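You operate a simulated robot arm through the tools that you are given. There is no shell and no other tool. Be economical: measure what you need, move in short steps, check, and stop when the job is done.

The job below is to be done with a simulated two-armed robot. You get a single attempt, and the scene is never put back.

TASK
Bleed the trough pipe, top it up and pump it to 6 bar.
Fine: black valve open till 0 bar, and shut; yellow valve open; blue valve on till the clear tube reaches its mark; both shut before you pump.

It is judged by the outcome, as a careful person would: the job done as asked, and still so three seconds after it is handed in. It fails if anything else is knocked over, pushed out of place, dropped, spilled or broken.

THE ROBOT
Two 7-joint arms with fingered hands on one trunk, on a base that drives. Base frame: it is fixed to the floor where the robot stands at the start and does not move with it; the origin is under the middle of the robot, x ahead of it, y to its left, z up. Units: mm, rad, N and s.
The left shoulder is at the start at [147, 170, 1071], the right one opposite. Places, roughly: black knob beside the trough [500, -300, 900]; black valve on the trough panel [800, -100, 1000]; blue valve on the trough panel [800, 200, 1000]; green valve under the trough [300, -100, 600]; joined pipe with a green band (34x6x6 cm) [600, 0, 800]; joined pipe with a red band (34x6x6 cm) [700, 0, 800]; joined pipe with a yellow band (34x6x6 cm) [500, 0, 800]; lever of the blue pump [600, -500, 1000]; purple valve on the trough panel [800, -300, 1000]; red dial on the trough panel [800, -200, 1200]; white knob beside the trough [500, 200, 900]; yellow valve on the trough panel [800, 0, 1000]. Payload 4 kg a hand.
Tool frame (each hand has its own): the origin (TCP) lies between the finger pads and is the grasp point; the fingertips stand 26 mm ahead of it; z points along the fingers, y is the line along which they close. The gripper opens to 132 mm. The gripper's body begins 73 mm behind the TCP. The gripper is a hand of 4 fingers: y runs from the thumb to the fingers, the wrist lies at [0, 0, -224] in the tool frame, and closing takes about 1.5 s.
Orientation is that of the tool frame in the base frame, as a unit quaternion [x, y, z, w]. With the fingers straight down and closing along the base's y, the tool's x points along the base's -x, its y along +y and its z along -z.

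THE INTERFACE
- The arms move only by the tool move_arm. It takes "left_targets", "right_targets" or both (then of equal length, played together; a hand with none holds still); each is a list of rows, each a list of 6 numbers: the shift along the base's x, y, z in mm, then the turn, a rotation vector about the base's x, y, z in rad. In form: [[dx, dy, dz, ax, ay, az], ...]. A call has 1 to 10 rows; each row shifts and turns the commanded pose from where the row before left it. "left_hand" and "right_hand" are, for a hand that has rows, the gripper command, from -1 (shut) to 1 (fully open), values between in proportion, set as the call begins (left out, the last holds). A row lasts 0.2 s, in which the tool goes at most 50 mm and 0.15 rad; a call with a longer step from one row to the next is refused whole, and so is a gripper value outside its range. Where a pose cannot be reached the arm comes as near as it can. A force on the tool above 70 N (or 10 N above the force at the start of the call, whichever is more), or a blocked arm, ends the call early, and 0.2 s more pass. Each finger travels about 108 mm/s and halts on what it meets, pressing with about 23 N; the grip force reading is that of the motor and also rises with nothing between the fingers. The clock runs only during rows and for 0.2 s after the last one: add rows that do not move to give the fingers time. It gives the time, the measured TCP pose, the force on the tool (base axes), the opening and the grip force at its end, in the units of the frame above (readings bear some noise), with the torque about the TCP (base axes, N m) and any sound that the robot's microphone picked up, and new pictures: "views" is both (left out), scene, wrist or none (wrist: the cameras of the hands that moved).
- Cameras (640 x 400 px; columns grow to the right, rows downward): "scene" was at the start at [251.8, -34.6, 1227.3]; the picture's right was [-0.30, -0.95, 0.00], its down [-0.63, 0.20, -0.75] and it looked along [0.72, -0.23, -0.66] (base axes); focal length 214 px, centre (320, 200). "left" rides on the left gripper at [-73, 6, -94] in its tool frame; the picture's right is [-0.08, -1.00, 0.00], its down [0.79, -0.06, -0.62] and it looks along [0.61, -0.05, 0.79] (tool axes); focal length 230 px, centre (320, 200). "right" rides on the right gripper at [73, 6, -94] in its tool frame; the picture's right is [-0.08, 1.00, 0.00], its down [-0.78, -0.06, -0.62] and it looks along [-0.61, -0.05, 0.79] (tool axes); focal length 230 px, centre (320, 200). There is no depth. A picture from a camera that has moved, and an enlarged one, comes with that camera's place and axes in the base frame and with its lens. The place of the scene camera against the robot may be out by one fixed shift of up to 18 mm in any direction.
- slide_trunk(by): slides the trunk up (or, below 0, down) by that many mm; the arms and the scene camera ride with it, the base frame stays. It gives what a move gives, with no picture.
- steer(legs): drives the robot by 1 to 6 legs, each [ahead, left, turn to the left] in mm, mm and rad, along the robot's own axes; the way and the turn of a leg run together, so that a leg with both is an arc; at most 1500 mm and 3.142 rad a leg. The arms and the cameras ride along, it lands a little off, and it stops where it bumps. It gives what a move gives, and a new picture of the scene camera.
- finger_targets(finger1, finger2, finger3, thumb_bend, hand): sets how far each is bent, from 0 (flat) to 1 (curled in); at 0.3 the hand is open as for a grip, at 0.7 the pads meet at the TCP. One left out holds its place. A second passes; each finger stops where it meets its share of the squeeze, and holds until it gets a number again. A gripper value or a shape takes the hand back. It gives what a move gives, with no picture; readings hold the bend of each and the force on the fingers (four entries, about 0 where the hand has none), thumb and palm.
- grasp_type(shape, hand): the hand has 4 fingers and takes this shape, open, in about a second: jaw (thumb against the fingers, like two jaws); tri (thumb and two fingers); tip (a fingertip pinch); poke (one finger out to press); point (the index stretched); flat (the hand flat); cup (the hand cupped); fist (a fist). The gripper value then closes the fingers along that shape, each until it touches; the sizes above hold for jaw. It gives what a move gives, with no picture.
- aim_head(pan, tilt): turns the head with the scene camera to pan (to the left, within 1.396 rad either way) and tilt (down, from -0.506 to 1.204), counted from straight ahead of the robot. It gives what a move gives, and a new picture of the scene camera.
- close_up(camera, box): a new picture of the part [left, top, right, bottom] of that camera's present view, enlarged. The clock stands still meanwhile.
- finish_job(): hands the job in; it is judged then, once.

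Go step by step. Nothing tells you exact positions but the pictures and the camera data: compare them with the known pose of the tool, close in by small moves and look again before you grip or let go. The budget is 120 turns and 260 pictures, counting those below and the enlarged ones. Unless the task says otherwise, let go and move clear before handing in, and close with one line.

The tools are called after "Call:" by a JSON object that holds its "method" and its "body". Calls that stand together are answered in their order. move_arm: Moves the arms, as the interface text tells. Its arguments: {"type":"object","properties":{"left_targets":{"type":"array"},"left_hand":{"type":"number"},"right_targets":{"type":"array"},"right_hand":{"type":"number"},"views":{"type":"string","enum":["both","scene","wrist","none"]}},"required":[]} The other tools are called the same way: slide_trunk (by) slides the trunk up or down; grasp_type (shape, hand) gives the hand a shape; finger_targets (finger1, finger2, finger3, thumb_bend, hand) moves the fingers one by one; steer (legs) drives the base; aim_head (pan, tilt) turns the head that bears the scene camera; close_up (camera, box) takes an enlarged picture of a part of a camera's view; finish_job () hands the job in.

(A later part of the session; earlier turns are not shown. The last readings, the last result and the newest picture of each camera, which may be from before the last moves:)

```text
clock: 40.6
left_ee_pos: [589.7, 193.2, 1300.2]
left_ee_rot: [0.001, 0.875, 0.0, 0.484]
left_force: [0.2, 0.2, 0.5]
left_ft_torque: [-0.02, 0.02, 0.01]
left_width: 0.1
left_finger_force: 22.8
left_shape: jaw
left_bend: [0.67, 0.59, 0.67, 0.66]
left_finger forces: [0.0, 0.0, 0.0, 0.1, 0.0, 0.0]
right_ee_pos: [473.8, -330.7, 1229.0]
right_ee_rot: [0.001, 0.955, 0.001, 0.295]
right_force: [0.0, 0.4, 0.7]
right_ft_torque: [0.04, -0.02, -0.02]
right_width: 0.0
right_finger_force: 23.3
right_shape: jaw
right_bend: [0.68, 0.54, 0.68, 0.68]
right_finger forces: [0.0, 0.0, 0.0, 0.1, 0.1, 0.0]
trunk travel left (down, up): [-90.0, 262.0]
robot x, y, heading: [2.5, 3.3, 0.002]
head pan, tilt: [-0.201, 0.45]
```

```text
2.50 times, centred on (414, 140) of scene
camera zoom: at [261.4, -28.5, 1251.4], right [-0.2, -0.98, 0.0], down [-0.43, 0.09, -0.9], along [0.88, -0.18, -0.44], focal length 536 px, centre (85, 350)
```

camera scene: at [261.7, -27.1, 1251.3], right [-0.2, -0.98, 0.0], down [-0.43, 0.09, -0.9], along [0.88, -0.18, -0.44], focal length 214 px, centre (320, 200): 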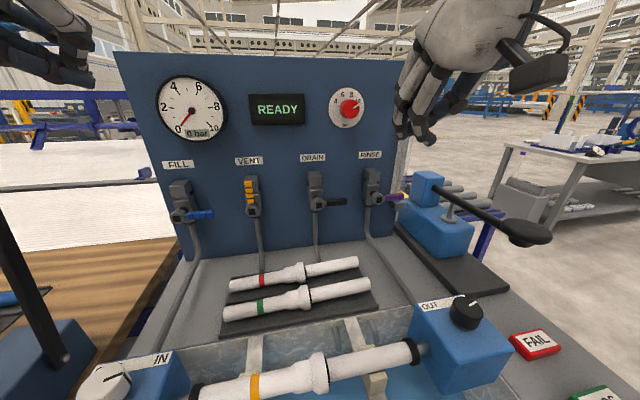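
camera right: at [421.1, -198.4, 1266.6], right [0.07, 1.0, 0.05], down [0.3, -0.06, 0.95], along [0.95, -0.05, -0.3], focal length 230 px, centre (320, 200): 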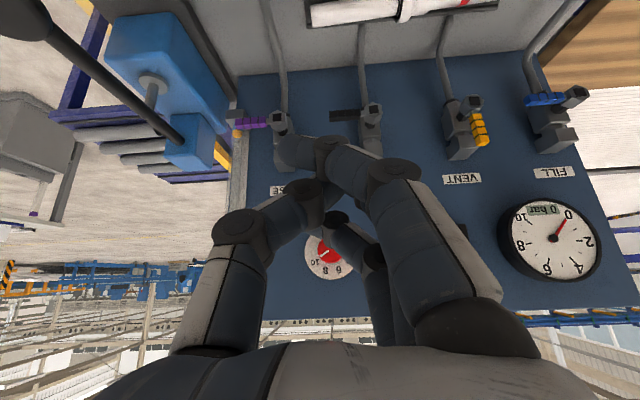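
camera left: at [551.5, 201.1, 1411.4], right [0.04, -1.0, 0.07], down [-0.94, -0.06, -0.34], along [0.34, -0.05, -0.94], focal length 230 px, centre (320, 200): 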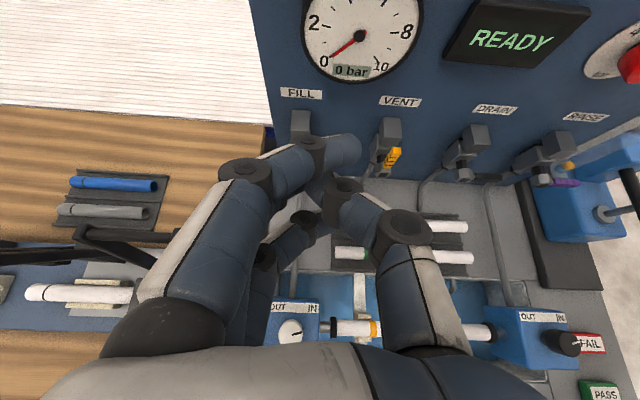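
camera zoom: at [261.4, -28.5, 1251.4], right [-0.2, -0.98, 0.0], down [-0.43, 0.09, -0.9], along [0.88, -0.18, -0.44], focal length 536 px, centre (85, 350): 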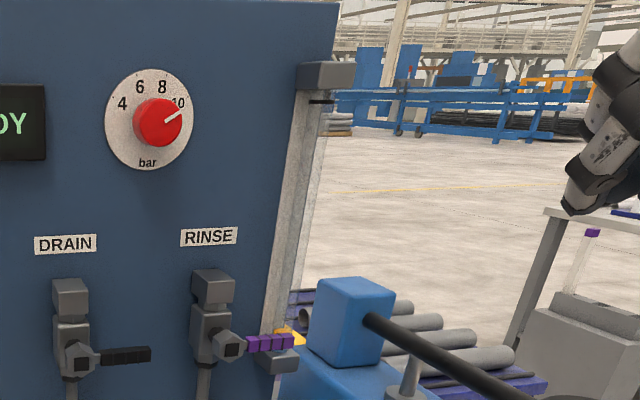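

I can see the black mark near the top of the tube; it must fill from the bottom to there. I bring the closed left hand down in front of and below the FILL lever.

Call:
{"method": "move_arm", "body": {"left_targets": [[13, -5, -40, 0, 0, 0], [13, -5, -40, 0, 0, 0], [12, -5, -40, 0, 0, 0], [12, -5, -40, 0, 0, 0], [12, -5, -42, 0, 0, 0], [12, -5, -42, 0, 0, 0], [12, -4, -42, 0, 0, 0], [0, -3, -42, 0, 0, 0], [0, 0, -15, 0, 0, 0]], "views": "both"}}

Call:
{"method": "close_up", "body": {"camera": "scene", "box": [120, 140, 280, 240]}}

```text
clock: 42.6
left_ee_pos: [676.9, 159.4, 954.9]
left_ee_rot: [0.0, 0.875, 0.0, 0.484]
left_force: [-0.1, -0.3, -0.5]
left_ft_torque: [0.01, -0.01, 0.01]
left_width: 0.3
left_finger_force: 23.0
left_shape: jaw
left_bend: [0.67, 0.59, 0.67, 0.66]
left_finger forces: [0.1, 0.0, 0.0, 0.1, 0.1, 0.0]
right_ee_pos: [474.8, -329.4, 1228.8]
right_ee_rot: [0.002, 0.955, 0.001, 0.296]
right_force: [-0.9, 0.0, -0.3]
right_ft_torque: [0.04, 0.05, 0.01]
right_width: 0.1
right_finger_force: 22.8
right_shape: jaw
right_bend: [0.68, 0.54, 0.68, 0.68]
right_finger forces: [0.0, 0.0, 0.0, 0.1, 0.1, 0.1]
trunk travel left (down, up): [-90.0, 262.0]
robot x, y, heading: [1.8, 2.7, 0.001]
head pan, tilt: [-0.201, 0.45]
camera scene: at [261.7, -27.3, 1251.3], right [-0.2, -0.98, 0.0], down [-0.43, 0.09, -0.9], along [0.88, -0.18, -0.44], focal length 214 px, centre (320, 200)
camera left: at [638.4, 165.4, 1065.9], right [0.04, -1.0, 0.07], down [-0.94, -0.06, -0.34], along [0.34, -0.05, -0.94], focal length 230 px, centre (320, 200)
```

scene: 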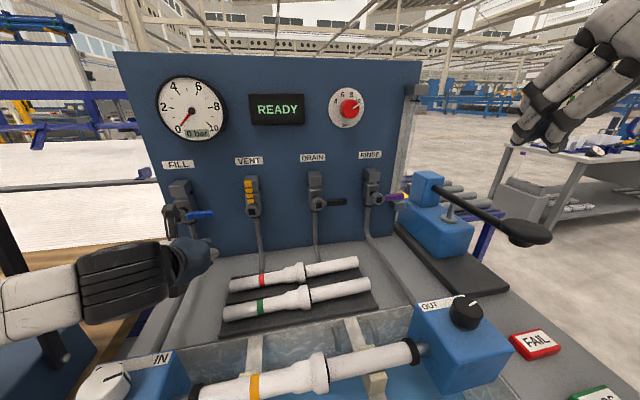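
left: 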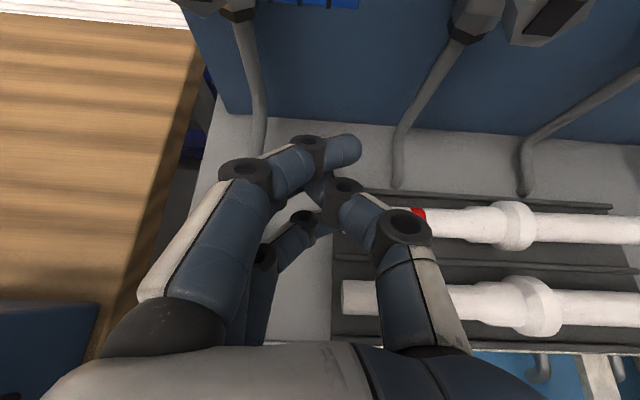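

```text
4.00 times, centred on (200, 190) of scene
camera zoom: at [261.7, -27.3, 1251.3], right [-0.2, -0.98, 0.0], down [-0.43, 0.09, -0.9], along [0.88, -0.18, -0.44], focal length 858 px, centre (800, 240)
```

zoom: 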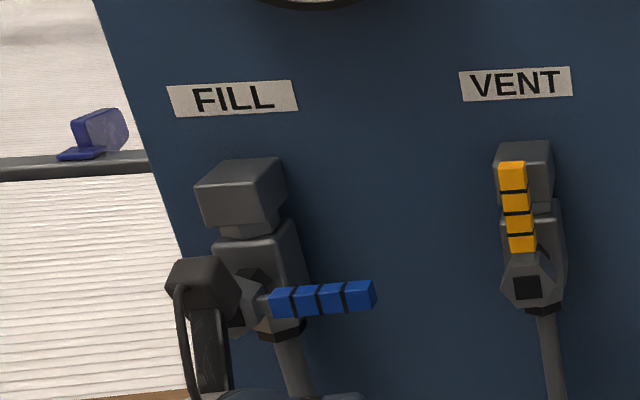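

Left hand is in place under FILL. I advance, sweep the lever up, and check the tube at once.

Call:
{"method": "move_arm", "body": {"left_targets": [[37, 0, 0, 0, 0, 0], [36, 0, 0, 0, 0, 0], [0, 0, 12, 0, 0, 0], [0, -1, 14, 0, 0, 0]], "views": "wrist"}}

Call:
{"method": "close_up", "body": {"camera": "scene", "box": [120, 140, 280, 240]}}

```text
clock: 43.6
left_ee_pos: [750.3, 158.1, 980.8]
left_ee_rot: [0.0, 0.875, 0.0, 0.484]
left_force: [-0.4, -0.5, -1.6]
left_ft_torque: [-0.01, 0.02, 0.02]
left_width: 0.2
left_finger_force: 22.8
left_shape: jaw
left_bend: [0.67, 0.59, 0.67, 0.66]
left_finger forces: [1.4, 0.0, 0.0, 0.1, 0.0, 0.0]
right_ee_pos: [474.7, -328.6, 1230.4]
right_ee_rot: [0.002, 0.955, 0.001, 0.296]
right_force: [-0.1, -0.2, -0.2]
right_ft_torque: [0.03, 0.0, -0.02]
right_width: 0.0
right_finger_force: 23.4
right_shape: jaw
right_bend: [0.68, 0.54, 0.68, 0.68]
right_finger forces: [0.1, 0.0, 0.1, 0.0, 0.0, 0.0]
trunk travel left (down, up): [-90.0, 262.0]
robot x, y, heading: [-3.6, -0.2, -0.0]
head pan, tilt: [-0.201, 0.45]
camera left: at [711.2, 164.4, 1091.7], right [0.04, -1.0, 0.07], down [-0.94, -0.06, -0.34], along [0.34, -0.05, -0.94], focal length 230 px, centre (320, 200)
```

left: 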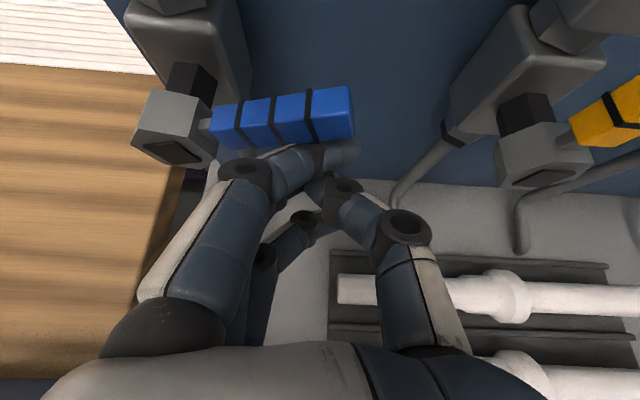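

```text
4.00 times, centred on (200, 190) of scene
camera zoom: at [261.3, -27.4, 1251.5], right [-0.2, -0.98, 0.0], down [-0.43, 0.09, -0.9], along [0.88, -0.18, -0.43], focal length 858 px, centre (800, 240)
```

zoom: 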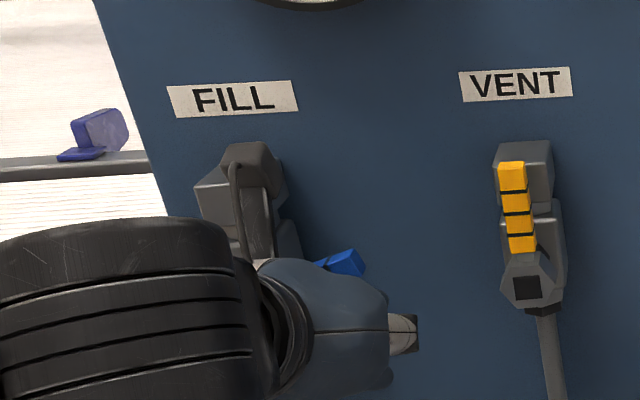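

Index fingertip is under the outer end of the blue lever and it has just started lifting. Continue the sweep.

Call:
{"method": "move_arm", "body": {"left_targets": [[0, -1, 14, 0, 0, 0], [0, 4, 14, 0, 0, 0], [0, 8, 12, 0, 0, 0], [0, 10, 9, 0, 0, 0], [0, 10, 4, 0, 0, 0]], "views": "wrist"}}

Call:
{"method": "close_up", "body": {"camera": "scene", "box": [350, 60, 478, 220]}}

```text
clock: 44.8
left_ee_pos: [750.2, 189.1, 1034.9]
left_ee_rot: [0.0, 0.875, 0.0, 0.484]
left_force: [0.4, -0.5, 0.1]
left_ft_torque: [0.02, -0.04, -0.01]
left_width: 0.0
left_finger_force: 22.6
left_shape: jaw
left_bend: [0.68, 0.58, 0.67, 0.66]
left_finger forces: [0.0, 0.0, 0.1, 0.1, 0.0, 0.1]
right_ee_pos: [473.7, -328.0, 1229.6]
right_ee_rot: [0.001, 0.955, 0.001, 0.296]
right_force: [-0.3, -0.1, 0.2]
right_ft_torque: [-0.01, 0.03, -0.02]
right_width: 0.0
right_finger_force: 22.9
right_shape: jaw
right_bend: [0.68, 0.54, 0.68, 0.68]
right_finger forces: [0.1, 0.1, 0.1, 0.1, 0.1, 0.0]
trunk travel left (down, up): [-90.0, 262.0]
robot x, y, heading: [1.2, -0.6, -0.001]
head pan, tilt: [-0.201, 0.45]
camera left: at [710.7, 196.1, 1145.6], right [0.04, -1.0, 0.07], down [-0.94, -0.06, -0.34], along [0.34, -0.05, -0.94], focal length 230 px, centre (320, 200)
```

left: 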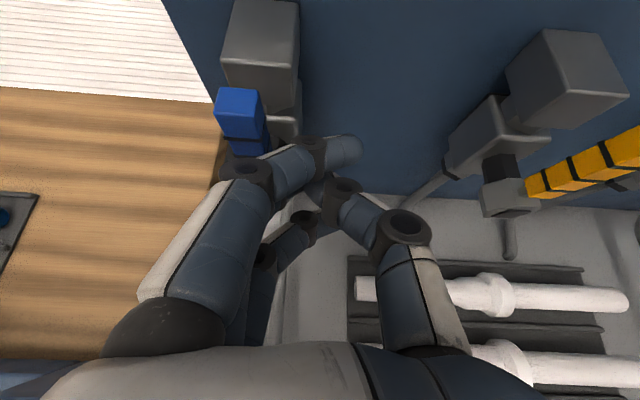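

```text
2.50 times, centred on (414, 140) of scene
camera zoom: at [261.7, -27.0, 1251.4], right [-0.2, -0.98, 0.0], down [-0.43, 0.09, -0.9], along [0.88, -0.18, -0.43], focal length 536 px, centre (85, 350)
```

zoom: 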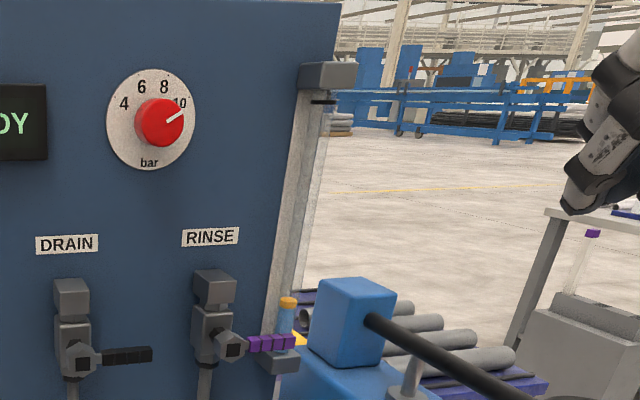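

FILL is open and the float is rising at a moderate rate. I immediately bring the hand round to the lever's left side, ready to close.

Call:
{"method": "move_arm", "body": {"left_targets": [[-45, -10, 0, 0, 0, 0], [-35, 0, 10, 0, 0, 0], [0, 37, 12, 0, 0, 0], [0, 38, 0, 0, 0, 0], [40, 0, 0, 0, 0, 0]], "views": "none"}}

Call:
{"method": "close_up", "body": {"camera": "scene", "box": [350, 60, 478, 220]}}

```text
clock: 46.0
left_ee_pos: [708.4, 253.6, 1054.9]
left_ee_rot: [0.001, 0.876, 0.0, 0.483]
left_force: [0.3, 0.7, -0.6]
left_ft_torque: [0.02, 0.01, 0.0]
left_width: 0.0
left_finger_force: 22.7
left_shape: jaw
left_bend: [0.68, 0.58, 0.67, 0.66]
left_finger forces: [0.0, 0.0, 0.0, 0.1, 0.0, 0.0]
right_ee_pos: [474.1, -329.3, 1227.5]
right_ee_rot: [0.001, 0.956, 0.001, 0.294]
right_force: [0.8, 0.0, -0.5]
right_ft_torque: [0.02, -0.01, 0.0]
right_width: 0.0
right_finger_force: 23.1
right_shape: jaw
right_bend: [0.68, 0.54, 0.68, 0.68]
right_finger forces: [0.0, 0.1, 0.1, 0.0, 0.1, 0.0]
trunk travel left (down, up): [-90.0, 262.0]
robot x, y, heading: [0.4, 3.0, 0.005]
head pan, tilt: [-0.201, 0.45]
```

```text
2.50 times, centred on (414, 140) of scene
camera zoom: at [262.9, -28.1, 1250.8], right [-0.2, -0.98, 0.0], down [-0.43, 0.09, -0.9], along [0.88, -0.18, -0.44], focal length 536 px, centre (85, 350)
```

zoom: 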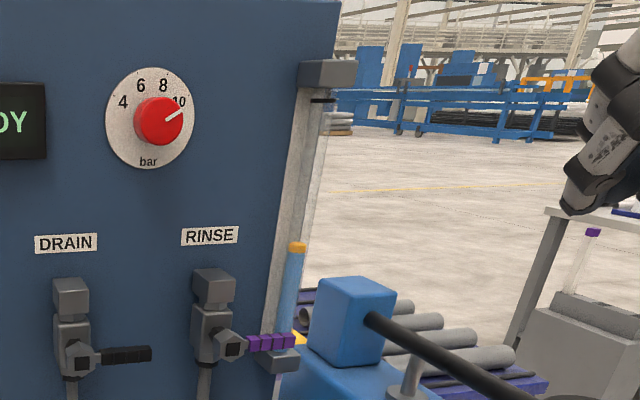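

The float rises about 45 px/s in this view, with 142 px to go. I finish moving in beside the lever and check the hand.

Call:
{"method": "move_arm", "body": {"left_targets": [[45, 0, 2, 0, 0, 0]], "views": "wrist"}}

Call:
{"method": "close_up", "body": {"camera": "scene", "box": [350, 60, 478, 220]}}

```text
clock: 46.4
left_ee_pos: [755.4, 254.4, 1055.2]
left_ee_rot: [0.0, 0.876, 0.001, 0.483]
left_force: [0.4, 0.1, 0.2]
left_ft_torque: [0.04, 0.01, 0.04]
left_width: 0.1
left_finger_force: 23.4
left_shape: jaw
left_bend: [0.68, 0.58, 0.67, 0.66]
left_finger forces: [0.0, 0.1, 0.0, 0.1, 0.0, 0.1]
right_ee_pos: [475.6, -328.3, 1227.7]
right_ee_rot: [0.002, 0.956, 0.001, 0.294]
right_force: [0.6, 0.9, 0.6]
right_ft_torque: [0.01, 0.01, 0.03]
right_width: 0.4
right_finger_force: 23.1
right_shape: jaw
right_bend: [0.68, 0.54, 0.68, 0.68]
right_finger forces: [0.0, 0.0, 0.0, 0.0, 0.0, 0.0]
trunk travel left (down, up): [-90.0, 262.0]
robot x, y, heading: [-4.2, -1.1, 0.001]
head pan, tilt: [-0.201, 0.45]
camera left: at [716.8, 260.7, 1166.9], right [0.04, -1.0, 0.06], down [-0.94, -0.06, -0.33], along [0.34, -0.05, -0.94], focal length 230 px, centre (320, 200)
```

left: 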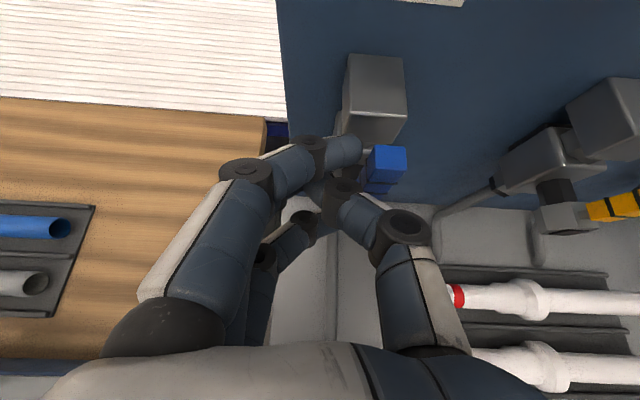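

```text
2.50 times, centred on (414, 140) of scene
camera zoom: at [263.2, -28.1, 1250.7], right [-0.2, -0.98, 0.0], down [-0.43, 0.09, -0.9], along [0.88, -0.18, -0.44], focal length 536 px, centre (85, 350)
```

zoom: 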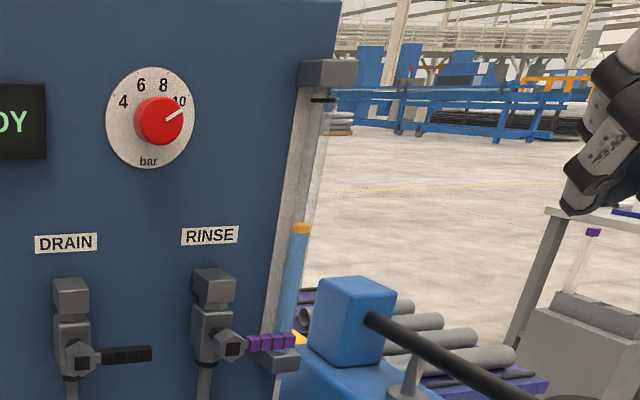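

The fingertip sits right beside the upright blue lever. I wait 1.4 s and re-read the level before closing.

Call:
{"method": "move_arm", "body": {"left_targets": [[0, 0, 0, 0, 0, 0], [0, 0, 0, 0, 0, 0], [0, 0, 0, 0, 0, 0], [0, 0, 0, 0, 0, 0], [0, 0, 0, 0, 0, 0], [0, 0, 0, 0, 0, 0]], "views": "none"}}

Call:
{"method": "close_up", "body": {"camera": "scene", "box": [350, 60, 478, 220]}}

```text
clock: 47.8
left_ee_pos: [754.5, 255.4, 1057.4]
left_ee_rot: [0.0, 0.876, 0.0, 0.483]
left_force: [-0.4, 0.2, -0.5]
left_ft_torque: [0.03, 0.01, 0.02]
left_width: 0.0
left_finger_force: 23.2
left_shape: jaw
left_bend: [0.68, 0.58, 0.67, 0.66]
left_finger forces: [0.1, 0.1, 0.0, 0.0, 0.0, 0.0]
right_ee_pos: [474.7, -327.9, 1228.9]
right_ee_rot: [0.003, 0.955, 0.0, 0.296]
right_force: [-0.4, 0.0, 0.2]
right_ft_torque: [0.03, 0.04, 0.03]
right_width: 0.0
right_finger_force: 23.0
right_shape: jaw
right_bend: [0.68, 0.54, 0.68, 0.68]
right_finger forces: [0.1, 0.1, 0.0, 0.0, 0.0, 0.1]
trunk travel left (down, up): [-90.0, 262.0]
robot x, y, heading: [-0.4, 1.7, -0.0]
head pan, tilt: [-0.201, 0.45]
```

```text
2.50 times, centred on (414, 140) of scene
camera zoom: at [261.8, -27.4, 1251.2], right [-0.2, -0.98, 0.0], down [-0.43, 0.09, -0.9], along [0.88, -0.18, -0.44], focal length 536 px, centre (85, 350)
```

zoom: 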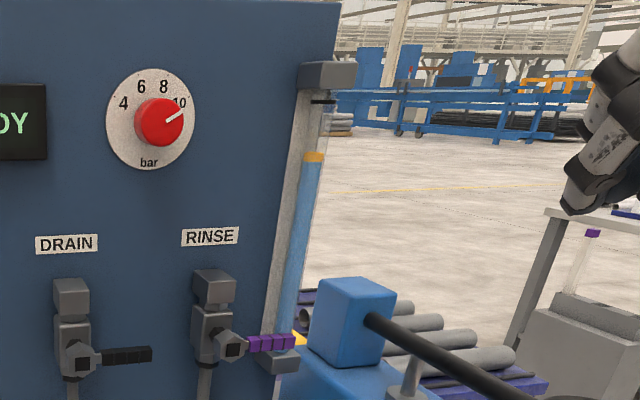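

About 52 px to go; the closing sweep itself should add roughly that with one row's wait. I close now.

Call:
{"method": "move_arm", "body": {"left_targets": [[0, 0, 0, 0, 0, 0], [0, -15, 0, 0, 0, 0], [0, -15, 2, 0, 0, 0], [0, -15, 1, 0, 0, 0], [0, -14, -3, 0, 0, 0], [0, -12, -7, 0, 0, 0], [0, -10, -11, 0, 0, 0], [0, -6, -10, 0, 0, 0], [0, -2, -7, 0, 0, 0]], "views": "wrist"}}

Call:
{"method": "close_up", "body": {"camera": "scene", "box": [350, 60, 478, 220]}}

Call:
{"method": "close_up", "body": {"camera": "scene", "box": [120, 140, 280, 240]}}

```text
clock: 49.8
left_ee_pos: [755.4, 164.3, 1027.3]
left_ee_rot: [-0.001, 0.874, 0.001, 0.485]
left_force: [6.1, 1.5, 9.1]
left_ft_torque: [0.14, -0.3, -0.02]
left_width: 0.0
left_finger_force: 23.1
left_shape: jaw
left_bend: [0.67, 0.58, 0.67, 0.66]
left_finger forces: [0.0, 0.0, 0.0, 0.1, 0.2, 0.1]
right_ee_pos: [475.6, -328.0, 1230.0]
right_ee_rot: [0.003, 0.955, 0.0, 0.295]
right_force: [-0.5, 0.0, -0.9]
right_ft_torque: [-0.02, 0.01, 0.03]
right_width: 0.4
right_finger_force: 23.2
right_shape: jaw
right_bend: [0.68, 0.54, 0.68, 0.68]
right_finger forces: [0.0, 0.0, 0.0, 0.0, 0.1, 0.1]
trunk travel left (down, up): [-90.0, 262.0]
robot x, y, heading: [1.6, -1.3, -0.006]
head pan, tilt: [-0.201, 0.45]
camera left: at [715.3, 171.1, 1137.1], right [0.04, -1.0, 0.07], down [-0.94, -0.06, -0.34], along [0.34, -0.05, -0.94], focal length 230 px, centre (320, 200)
```

left: 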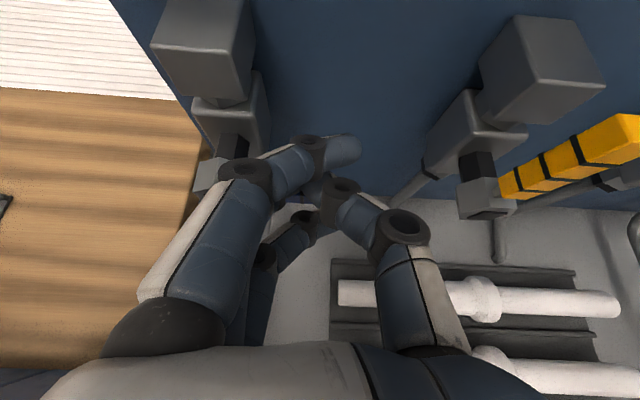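

```text
2.50 times, centred on (414, 140) of scene
camera zoom: at [261.3, -27.5, 1251.7], right [-0.2, -0.98, 0.0], down [-0.43, 0.09, -0.9], along [0.88, -0.18, -0.43], focal length 536 px, centre (85, 350)
```

zoom: 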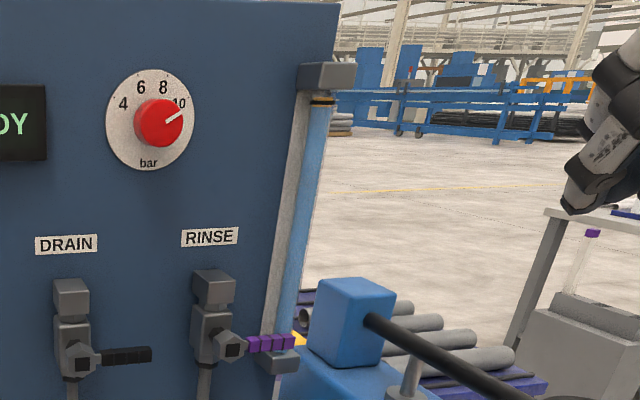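

```text
4.00 times, centred on (200, 190) of scene
camera zoom: at [261.3, -27.5, 1251.7], right [-0.2, -0.98, 0.0], down [-0.43, 0.09, -0.9], along [0.88, -0.18, -0.43], focal length 858 px, centre (800, 240)
```

zoom: 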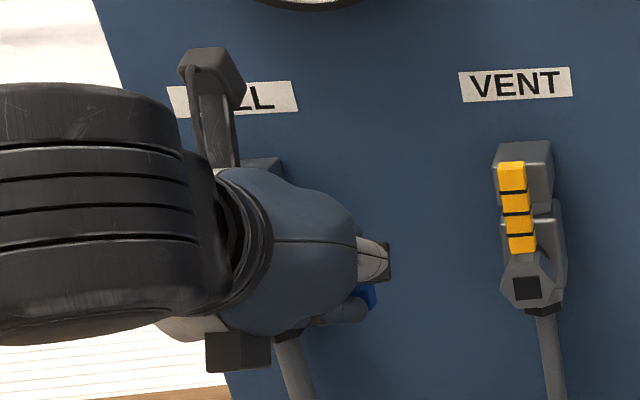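

The float sits right at the mark. I retreat the left hand and check that the blue lever is level and the float stays.

Call:
{"method": "move_arm", "body": {"left_targets": [[0, 0, -3, 0, 0, 0], [0, 0, 25, 0, 0, 0], [-40, 0, 10, 0, 0, 0], [-40, 0, 10, 0, 0, 0], [-30, 15, 20, 0, 0, 0], [-30, 20, 30, 0, 0, 0], [-20, 25, 30, 0, 0, 0], [0, 20, 40, 0, 0, 0]], "views": "none"}}

Call:
{"method": "close_up", "body": {"camera": "scene", "box": [374, 70, 438, 140]}}

Call:
{"method": "close_up", "body": {"camera": "scene", "box": [110, 60, 430, 260]}}

```text
clock: 51.6
left_ee_pos: [590.2, 245.9, 1186.1]
left_ee_rot: [-0.001, 0.876, 0.001, 0.483]
left_force: [-0.8, -0.1, 0.2]
left_ft_torque: [0.0, -0.02, 0.01]
left_width: 0.0
left_finger_force: 22.7
left_shape: jaw
left_bend: [0.67, 0.58, 0.67, 0.66]
left_finger forces: [0.1, 0.1, 0.0, 0.1, 0.0, 0.0]
right_ee_pos: [473.2, -328.9, 1230.1]
right_ee_rot: [0.002, 0.955, 0.002, 0.295]
right_force: [-0.1, 0.2, 0.0]
right_ft_torque: [-0.02, 0.0, -0.01]
right_width: 0.2
right_finger_force: 23.2
right_shape: jaw
right_bend: [0.68, 0.54, 0.68, 0.68]
right_finger forces: [0.0, 0.0, 0.1, 0.1, 0.1, 0.0]
trunk travel left (down, up): [-90.0, 262.0]
robot x, y, heading: [1.6, 2.5, 0.003]
head pan, tilt: [-0.201, 0.45]
```

```text
5.71 times, centred on (406, 105) of scene
camera zoom: at [261.2, -27.5, 1251.5], right [-0.2, -0.98, 0.0], down [-0.43, 0.09, -0.9], along [0.88, -0.18, -0.43], focal length 1226 px, centre (-171, 743)
```

zoom: 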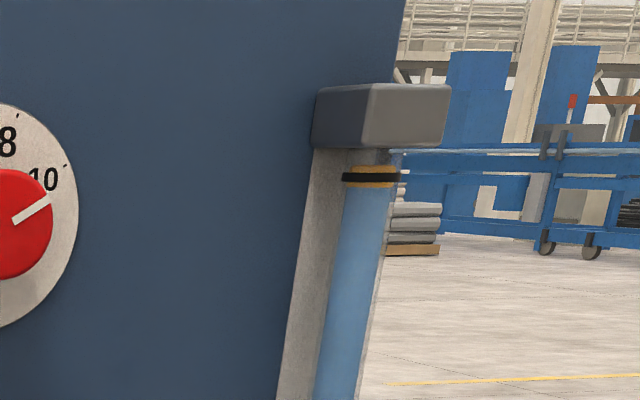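

```text
2.00 times, centred on (270, 160) of scene
camera zoom: at [261.2, -27.5, 1251.5], right [-0.2, -0.98, 0.0], down [-0.43, 0.09, -0.9], along [0.88, -0.18, -0.43], focal length 429 px, centre (420, 280)
```

zoom: 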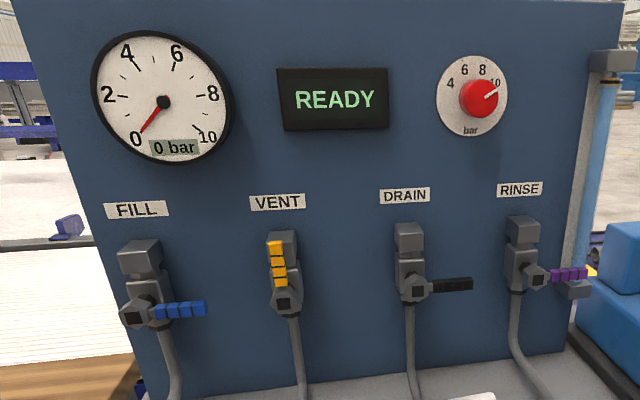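

The float is on the mark, FILL and DRAIN level. Now I close VENT with the left hand, coming in on its left side.

Call:
{"method": "move_arm", "body": {"left_targets": [[20, -38, -20, 0, 0, 0], [20, -38, -20, 0, 0, 0], [20, -38, -20, 0, 0, 0], [20, -38, -22, 0, 0, 0], [0, 0, -23, 0, 0, 0], [0, 0, -24, 0, 0, 0], [42, 0, 0, 0, 0, 0], [43, 0, 0, 0, 0, 0]], "views": "both"}}

```text
clock: 53.4
left_ee_pos: [760.5, 94.2, 1060.3]
left_ee_rot: [0.001, 0.875, 0.0, 0.483]
left_force: [0.0, -0.1, 0.0]
left_ft_torque: [-0.02, 0.03, -0.02]
left_width: 0.0
left_finger_force: 23.4
left_shape: jaw
left_bend: [0.67, 0.58, 0.67, 0.66]
left_finger forces: [0.0, 0.0, 0.0, 0.1, 0.0, 0.0]
right_ee_pos: [474.5, -328.5, 1229.9]
right_ee_rot: [0.002, 0.956, 0.001, 0.294]
right_force: [0.6, 0.8, -0.2]
right_ft_torque: [-0.03, 0.0, 0.0]
right_width: 0.0
right_finger_force: 23.0
right_shape: jaw
right_bend: [0.68, 0.54, 0.68, 0.68]
right_finger forces: [0.0, 0.0, 0.0, 0.0, 0.0, 0.0]
trunk travel left (down, up): [-90.0, 262.0]
robot x, y, heading: [-0.7, 2.2, 0.001]
head pan, tilt: [-0.201, 0.45]
camera scene: at [262.1, -27.6, 1251.1], right [-0.2, -0.98, 0.0], down [-0.43, 0.09, -0.9], along [0.88, -0.18, -0.44], focal length 214 px, centre (320, 200)
camera left: at [720.7, 99.1, 1170.1], right [0.04, -1.0, 0.06], down [-0.94, -0.06, -0.34], along [0.34, -0.05, -0.94], focal length 230 px, centre (320, 200)
```

scene: 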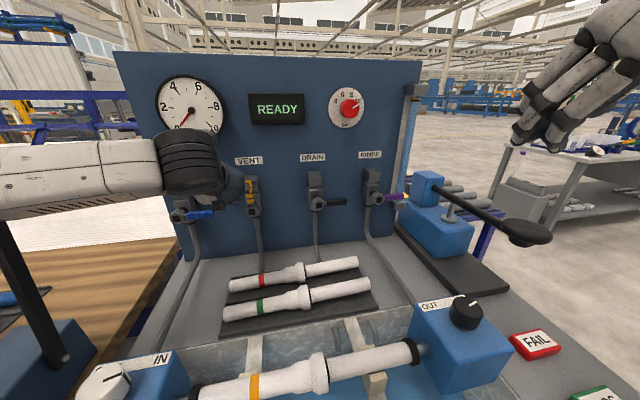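
left: 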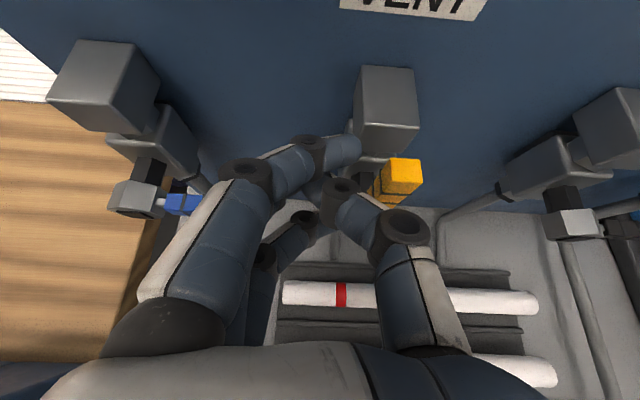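

Well placed beside the yellow lever. Sweep it shut.

Call:
{"method": "move_arm", "body": {"left_targets": [[-4, -8, -3, 0, 0, 0], [0, -15, 0, 0, 0, 0], [0, -15, 2, 0, 0, 0], [0, -15, 1, 0, 0, 0], [0, -14, -3, 0, 0, 0], [0, -11, -7, 0, 0, 0], [0, -8, -11, 0, 0, 0], [0, -4, -10, 0, 0, 0], [0, -1, -7, 0, 0, 0]], "views": "wrist"}}

Call:
{"method": "close_up", "body": {"camera": "scene", "box": [110, 60, 430, 260]}}

```text
clock: 55.4
left_ee_pos: [755.0, 2.8, 1025.3]
left_ee_rot: [-0.002, 0.873, 0.0, 0.488]
left_force: [7.8, 0.9, 20.0]
left_ft_torque: [0.33, -0.56, -0.12]
left_width: 0.0
left_finger_force: 23.0
left_shape: jaw
left_bend: [0.67, 0.58, 0.68, 0.66]
left_finger forces: [0.0, 32.2, 0.4, 0.0, 0.1, 0.0]
right_ee_pos: [472.4, -328.2, 1232.4]
right_ee_rot: [0.002, 0.955, 0.001, 0.297]
right_force: [0.1, 0.2, 0.6]
right_ft_torque: [-0.01, -0.03, 0.02]
right_width: 0.0
right_finger_force: 23.1
right_shape: jaw
right_bend: [0.68, 0.54, 0.68, 0.68]
right_finger forces: [0.1, 0.0, 0.0, 0.0, 0.0, 0.0]
trunk travel left (down, up): [-90.0, 262.0]
robot x, y, heading: [-0.3, 0.7, 0.001]
head pan, tilt: [-0.201, 0.45]
camera left: at [715.6, 9.0, 1136.2], right [0.04, -1.0, 0.07], down [-0.94, -0.06, -0.35], along [0.35, -0.05, -0.94], focal length 230 px, centre (320, 200)
```

left: 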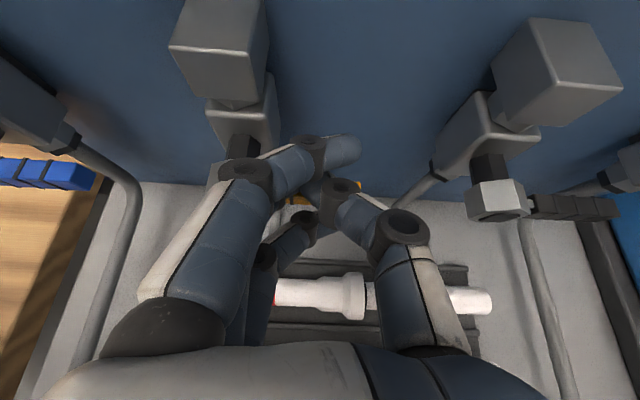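

```text
2.00 times, centred on (270, 160) of scene
camera zoom: at [260.0, -27.2, 1252.4], right [-0.2, -0.98, 0.0], down [-0.43, 0.09, -0.9], along [0.88, -0.18, -0.43], focal length 429 px, centre (420, 280)
```

zoom: 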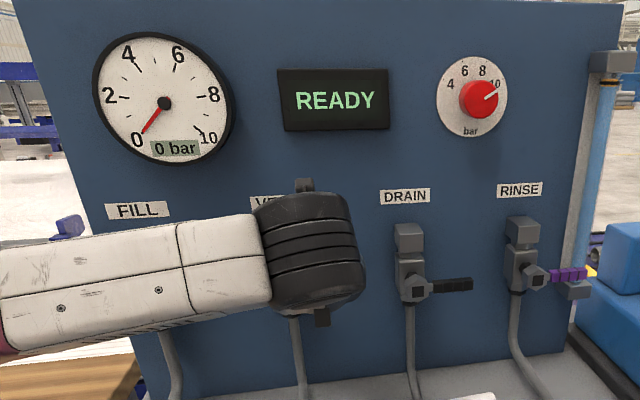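

VENT is against its stop. I retreat the left hand and turn the head toward the pump.

Call:
{"method": "move_arm", "body": {"left_targets": [[0, 0, 25, 0, 0, 0], [-40, 0, 10, 0, 0, 0], [-40, 0, 10, 0, 0, 0], [-30, 30, 20, 0, 0, 0], [-30, 38, 0, 0, 0, 0], [-30, 38, 0, 0, 0, 0], [0, 40, 20, 0, 0, 0], [0, 40, 20, 0, 0, 0]], "views": "none"}}

Call:
{"method": "aim_head", "body": {"pan": -0.45, "tilt": 0.5}}

Call:
{"method": "close_up", "body": {"camera": "scene", "box": [300, 100, 540, 250]}}

```text
clock: 57.2
left_ee_pos: [584.9, 188.3, 1123.8]
left_ee_rot: [0.001, 0.876, -0.001, 0.483]
left_force: [0.0, 0.0, -0.3]
left_ft_torque: [0.02, 0.03, -0.03]
left_width: 0.0
left_finger_force: 23.0
left_shape: jaw
left_bend: [0.67, 0.57, 0.68, 0.66]
left_finger forces: [0.1, 0.0, 0.0, 0.1, 0.0, 0.1]
right_ee_pos: [475.0, -329.6, 1229.8]
right_ee_rot: [0.002, 0.955, 0.001, 0.296]
right_force: [0.3, 0.1, -0.5]
right_ft_torque: [0.0, 0.04, 0.05]
right_width: 0.0
right_finger_force: 23.4
right_shape: jaw
right_bend: [0.68, 0.54, 0.68, 0.68]
right_finger forces: [0.0, 0.0, 0.0, 0.0, 0.0, 0.0]
trunk travel left (down, up): [-90.0, 262.0]
robot x, y, heading: [-1.0, -2.7, -0.001]
head pan, tilt: [-0.201, 0.45]
```

```text
clock: 58.0
left_ee_pos: [585.6, 186.0, 1123.3]
left_ee_rot: [0.0, 0.876, 0.0, 0.483]
left_force: [0.5, 0.0, -0.7]
left_ft_torque: [-0.03, -0.01, -0.05]
left_width: 0.3
left_finger_force: 23.5
left_shape: jaw
left_bend: [0.67, 0.57, 0.68, 0.66]
left_finger forces: [0.0, 0.0, 0.0, 0.1, 0.0, 0.0]
right_ee_pos: [474.5, -329.6, 1229.0]
right_ee_rot: [0.002, 0.955, 0.001, 0.296]
right_force: [-0.3, -0.3, -0.1]
right_ft_torque: [0.04, 0.01, 0.02]
right_width: 0.0
right_finger_force: 22.9
right_shape: jaw
right_bend: [0.68, 0.54, 0.68, 0.68]
right_finger forces: [0.1, 0.0, 0.0, 0.1, 0.0, 0.0]
trunk travel left (down, up): [-90.0, 262.0]
robot x, y, heading: [-2.9, -1.8, -0.002]
head pan, tilt: [-0.45, 0.499]
camera scene: at [253.7, -48.5, 1246.8], right [-0.43, -0.9, 0.0], down [-0.43, 0.21, -0.88], along [0.79, -0.38, -0.48], focal length 214 px, centre (320, 200)
```

scene: 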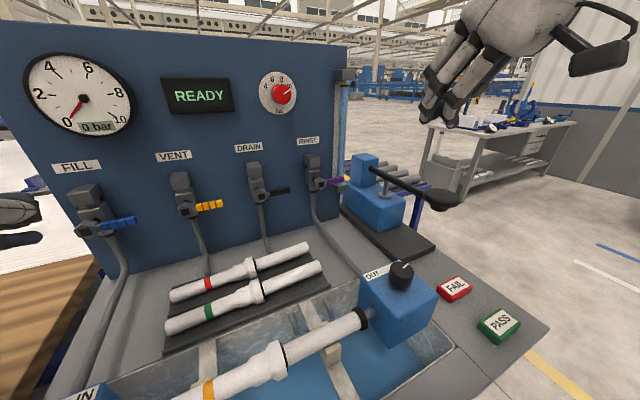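

```text
2.67 times, centred on (420, 175) of scene
camera zoom: at [253.7, -48.5, 1246.8], right [-0.43, -0.9, 0.0], down [-0.43, 0.21, -0.88], along [0.79, -0.38, -0.48], focal length 572 px, centre (53, 267)
```

zoom: 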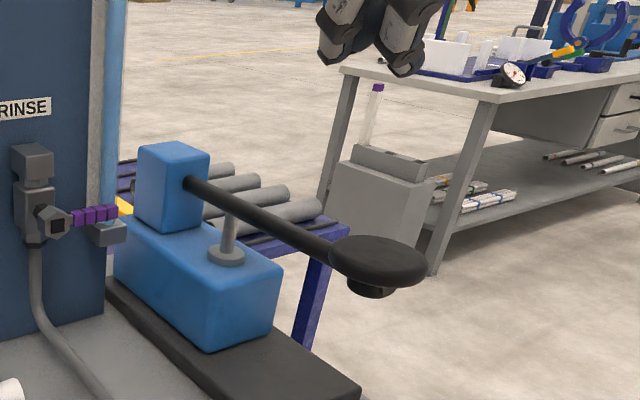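

All valve levers are level and the pump lever's paddle is near [540, -487, 1010]. I bring the right hand, pointing down and open, above it for a look.

Call:
{"method": "move_arm", "body": {"right_targets": [[13, -31, -10, 0, 0.12, 0], [13, -31, -10, 0, 0.12, 0], [13, -31, -15, 0, 0.12, 0], [13, -31, -15, 0, 0.12, 0], [13, -31, -15, 0, 0.12, 0], [0, 0, 0, 0, 0, 0]], "right_hand": 0.4, "views": "both"}}

Call:
{"method": "aim_head", "body": {"pan": -0.75, "tilt": 0.5}}

```text
clock: 59.4
left_ee_pos: [584.3, 186.4, 1123.5]
left_ee_rot: [0.0, 0.875, 0.0, 0.484]
left_force: [0.5, 0.1, 0.6]
left_ft_torque: [-0.01, 0.04, 0.04]
left_width: 0.0
left_finger_force: 23.1
left_shape: jaw
left_bend: [0.67, 0.57, 0.68, 0.66]
left_finger forces: [0.0, 0.0, 0.0, 0.0, 0.1, 0.0]
right_ee_pos: [550.4, -479.3, 1154.7]
right_ee_rot: [0.002, 1.0, 0.0, 0.0]
right_force: [-0.5, -0.3, 1.0]
right_ft_torque: [0.0, -0.02, 0.01]
right_width: 92.4
right_finger_force: 0.0
right_shape: jaw
right_bend: [0.67, 0.68, 0.67, 0.64]
right_finger forces: [0.0, 0.1, 0.0, 0.1, 0.0, 0.0]
right hand out of reach, approached as far as the arm can: row 4, 5
trunk travel left (down, up): [-90.0, 262.0]
robot x, y, heading: [0.1, 0.6, -0.0]
head pan, tilt: [-0.45, 0.499]
camera scene: at [253.2, -48.7, 1247.0], right [-0.44, -0.9, 0.0], down [-0.43, 0.21, -0.88], along [0.79, -0.38, -0.48], focal length 214 px, centre (320, 200)
camera right: at [476.5, -472.8, 1247.7], right [0.08, 1.0, 0.0], down [0.78, -0.06, 0.62], along [0.61, -0.05, -0.79], focal length 230 px, centre (320, 200)
```

scene: 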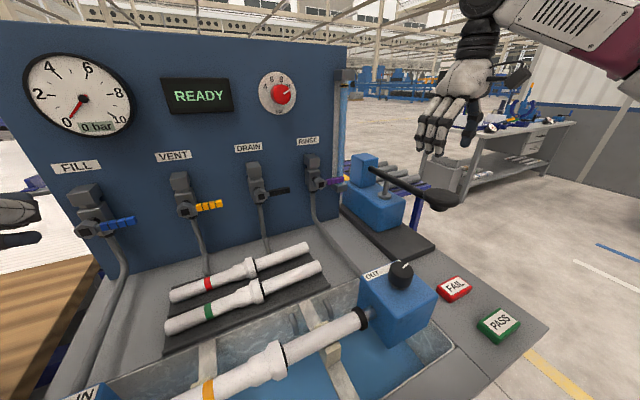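
right: 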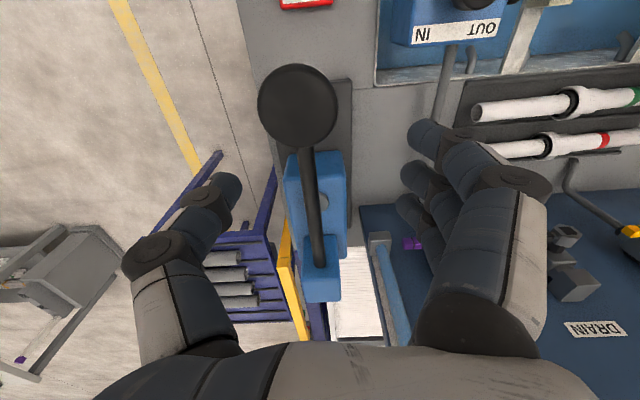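

```text
clock: 60.1
left_ee_pos: [586.0, 186.9, 1121.9]
left_ee_rot: [-0.001, 0.875, 0.001, 0.483]
left_force: [-0.4, 0.3, 0.9]
left_ft_torque: [0.01, -0.03, 0.02]
left_width: 0.1
left_finger_force: 22.9
left_shape: jaw
left_bend: [0.67, 0.57, 0.68, 0.66]
left_finger forces: [0.0, 0.0, 0.0, 0.1, 0.1, 0.1]
right_ee_pos: [550.2, -479.3, 1154.6]
right_ee_rot: [0.001, 1.0, 0.0, 0.0]
right_force: [0.0, -0.1, 0.8]
right_ft_torque: [0.0, -0.02, 0.03]
right_width: 92.3
right_finger_force: 0.0
right_shape: jaw
right_bend: [0.67, 0.68, 0.67, 0.64]
right_finger forces: [0.1, 0.0, 0.1, 0.1, 0.1, 0.0]
trunk travel left (down, up): [-90.0, 262.0]
robot x, y, heading: [-2.3, -0.4, 0.001]
head pan, tilt: [-0.75, 0.499]
camera scene: at [238.4, -71.0, 1246.8], right [-0.68, -0.73, 0.0], down [-0.35, 0.33, -0.88], along [0.64, -0.6, -0.48], focal length 214 px, centre (320, 200)
```

scene: 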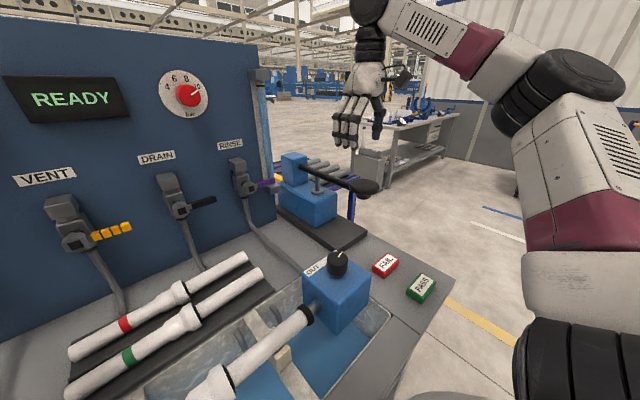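

The mushroom knob of the pump lever is around [537, -499, 1015], 75 mm wide, with the lever running along +x. I close the hand, centre over it and come down close.

Call:
{"method": "move_arm", "body": {"right_targets": [[-8, -10, -10, 0, 0, 0], [-4, -10, -30, 0, 0, 0], [0, 0, -30, 0, 0, 0], [0, 0, -15, 0, 0, 0], [0, 0, 0, 0, 0, 0], [0, 0, 0, 0, 0, 0], [0, 0, 0, 0, 0, 0]], "right_hand": -1, "views": "both"}}

Call:
{"method": "close_up", "body": {"camera": "scene", "box": [270, 100, 430, 220]}}

```text
clock: 61.8
left_ee_pos: [586.3, 187.2, 1123.0]
left_ee_rot: [0.0, 0.875, 0.0, 0.483]
left_force: [0.3, 0.5, 0.1]
left_ft_torque: [0.02, 0.04, -0.01]
left_width: 0.3
left_finger_force: 23.0
left_shape: jaw
left_bend: [0.67, 0.57, 0.68, 0.66]
left_finger forces: [0.0, 0.0, 0.0, 0.1, 0.0, 0.1]
right_ee_pos: [539.3, -497.2, 1068.9]
right_ee_rot: [0.001, 1.0, 0.0, 0.001]
right_force: [0.8, -0.1, 0.0]
right_ft_torque: [0.0, 0.02, -0.01]
right_width: 0.0
right_finger_force: 22.9
right_shape: jaw
right_bend: [0.67, 0.58, 0.67, 0.65]
right_finger forces: [0.0, 0.1, 0.1, 0.0, 0.1, 0.1]
trunk travel left (down, up): [-90.0, 262.0]
robot x, y, heading: [-0.6, -0.5, 0.002]
head pan, tilt: [-0.75, 0.499]
camera scene: at [238.3, -71.1, 1246.8], right [-0.68, -0.73, 0.0], down [-0.35, 0.33, -0.88], along [0.64, -0.6, -0.48], focal length 214 px, centre (320, 200)
camera right: at [465.8, -491.6, 1162.6], right [0.08, 1.0, 0.0], down [0.79, -0.06, 0.62], along [0.61, -0.05, -0.79], focal length 230 px, centre (320, 200)
```

scene: 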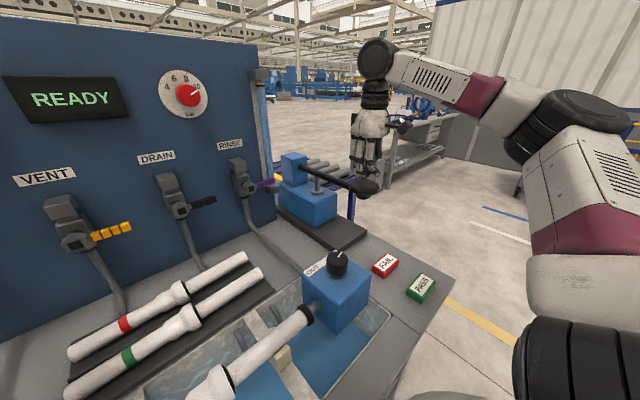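
right: 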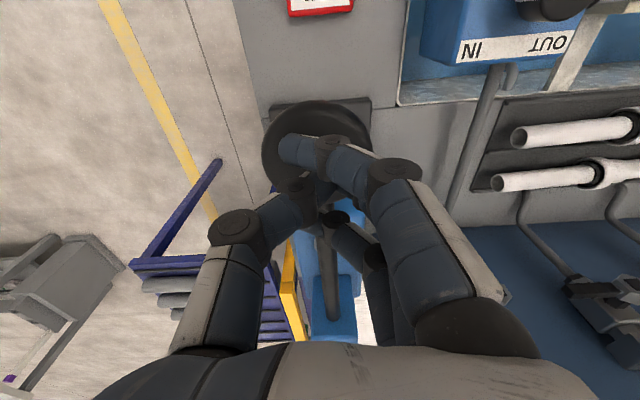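

```text
3.33 times, centred on (350, 160) of scene
camera zoom: at [238.3, -71.1, 1246.8], right [-0.68, -0.73, 0.0], down [-0.35, 0.33, -0.88], along [0.64, -0.6, -0.48], focal length 715 px, centre (220, 333)
```

zoom: 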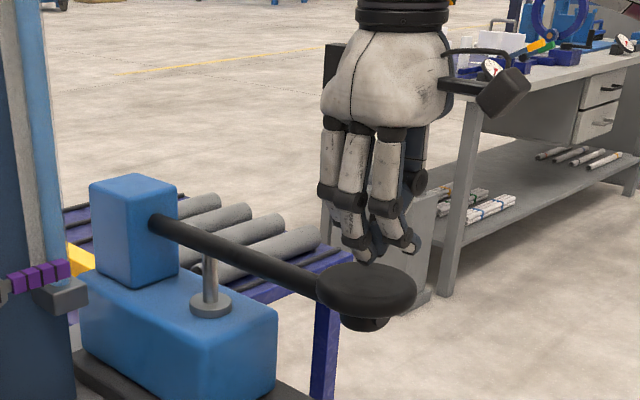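

Fingertips are just above the knob, well centred. I turn the head to hold both gauge and pump in view and press down gently.

Call:
{"method": "aim_head", "body": {"pan": -0.45, "tilt": 0.5}}

Call:
{"method": "move_arm", "body": {"right_targets": [[-3, 0, -15, 0, 0, 0], [0, 0, -15, 0, 0, 0], [0, 0, -15, 0, 0, 0]], "views": "scene"}}

```text
clock: 62.5
left_ee_pos: [584.8, 187.5, 1122.2]
left_ee_rot: [0.0, 0.876, 0.001, 0.483]
left_force: [0.8, -0.2, 0.1]
left_ft_torque: [0.02, 0.02, 0.0]
left_width: 0.0
left_finger_force: 23.1
left_shape: jaw
left_bend: [0.67, 0.57, 0.68, 0.66]
left_finger forces: [0.0, 0.0, 0.1, 0.0, 0.0, 0.0]
right_ee_pos: [539.7, -497.0, 1069.2]
right_ee_rot: [0.001, 1.0, 0.0, 0.0]
right_force: [0.5, -0.6, -1.0]
right_ft_torque: [0.01, 0.0, 0.01]
right_width: 0.0
right_finger_force: 22.7
right_shape: jaw
right_bend: [0.67, 0.58, 0.67, 0.65]
right_finger forces: [0.1, 0.0, 0.0, 0.1, 0.1, 0.1]
trunk travel left (down, up): [-90.0, 262.0]
robot x, y, heading: [-1.3, -1.2, 0.0]
head pan, tilt: [-0.45, 0.499]
camera scene: at [253.6, -48.7, 1246.8], right [-0.44, -0.9, 0.0], down [-0.43, 0.21, -0.88], along [0.79, -0.38, -0.48], focal length 214 px, centre (320, 200)
```

scene: 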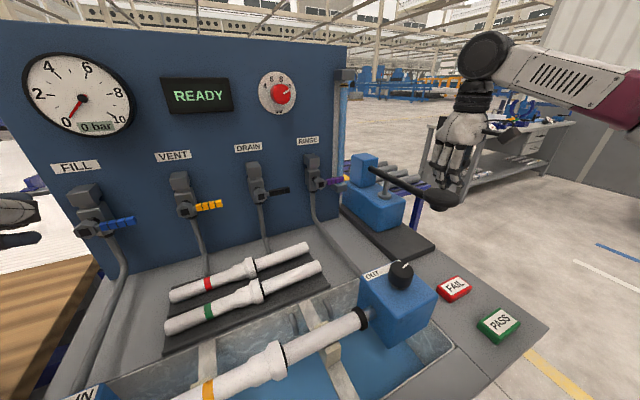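

```text
clock: 63.4
left_ee_pos: [585.8, 186.7, 1122.3]
left_ee_rot: [0.0, 0.875, 0.0, 0.483]
left_force: [0.3, -0.1, -0.5]
left_ft_torque: [-0.01, -0.01, 0.0]
left_width: 0.0
left_finger_force: 22.9
left_shape: jaw
left_bend: [0.67, 0.57, 0.68, 0.66]
left_finger forces: [0.0, 0.0, 0.1, 0.1, 0.0, 0.0]
right_ee_pos: [535.0, -497.2, 1025.5]
right_ee_rot: [0.002, 1.0, 0.0, 0.0]
right_force: [-0.8, -0.7, 1.3]
right_ft_torque: [0.02, 0.01, 0.02]
right_width: 0.0
right_finger_force: 23.3
right_shape: jaw
right_bend: [0.67, 0.58, 0.67, 0.66]
right_finger forces: [0.0, 0.0, 0.0, 0.0, 0.1, 0.0]
trunk travel left (down, up): [-90.0, 262.0]
robot x, y, heading: [2.0, -1.6, 0.002]
head pan, tilt: [-0.45, 0.499]
camera scene: at [253.6, -48.6, 1246.8], right [-0.44, -0.9, 0.0], down [-0.43, 0.21, -0.88], along [0.79, -0.38, -0.48], focal length 214 px, centre (320, 200)
```

scene: 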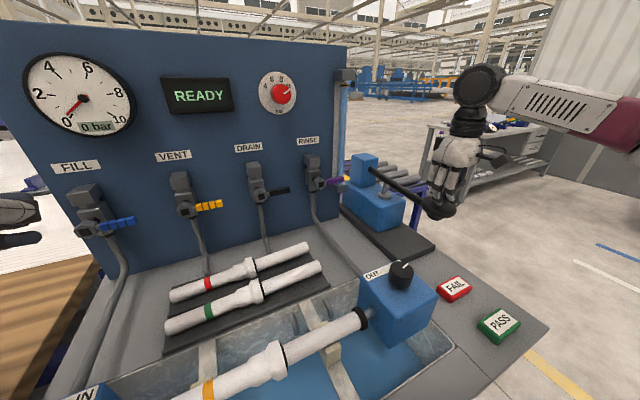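

The lever follows with little force. I keep pressing toward the end of the stroke.

Call:
{"method": "move_arm", "body": {"right_targets": [[0, 0, -15, 0, 0, 0], [0, 0, -15, 0, 0, 0], [0, 0, -15, 0, 0, 0], [0, 0, -15, 0, 0, 0]], "views": "scene"}}

```text
clock: 64.3
left_ee_pos: [584.4, 187.6, 1124.8]
left_ee_rot: [0.0, 0.875, 0.0, 0.485]
left_force: [-0.1, 0.2, -0.6]
left_ft_torque: [0.0, 0.01, 0.0]
left_width: 0.0
left_finger_force: 23.1
left_shape: jaw
left_bend: [0.67, 0.57, 0.68, 0.66]
left_finger forces: [0.0, 0.0, 0.1, 0.0, 0.0, 0.0]
right_ee_pos: [535.7, -495.6, 967.9]
right_ee_rot: [0.002, 1.0, 0.0, 0.002]
right_force: [0.2, -1.6, 13.0]
right_ft_torque: [0.08, -0.04, 0.0]
right_width: 0.1
right_finger_force: 23.2
right_shape: jaw
right_bend: [0.67, 0.6, 0.67, 0.66]
right_finger forces: [0.0, 0.0, 0.1, 0.1, 0.0, 0.0]
trunk travel left (down, up): [-90.0, 262.0]
robot x, y, heading: [0.5, -2.1, -0.001]
head pan, tilt: [-0.45, 0.499]
camera scene: at [252.1, -48.1, 1247.5], right [-0.44, -0.9, 0.0], down [-0.43, 0.21, -0.88], along [0.79, -0.38, -0.48], focal length 214 px, centre (320, 200)
```

scene: 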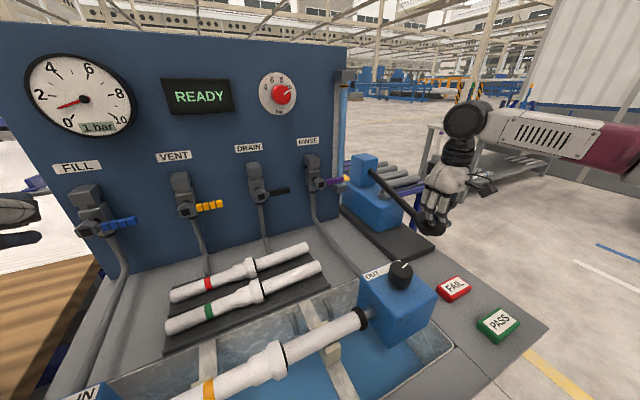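

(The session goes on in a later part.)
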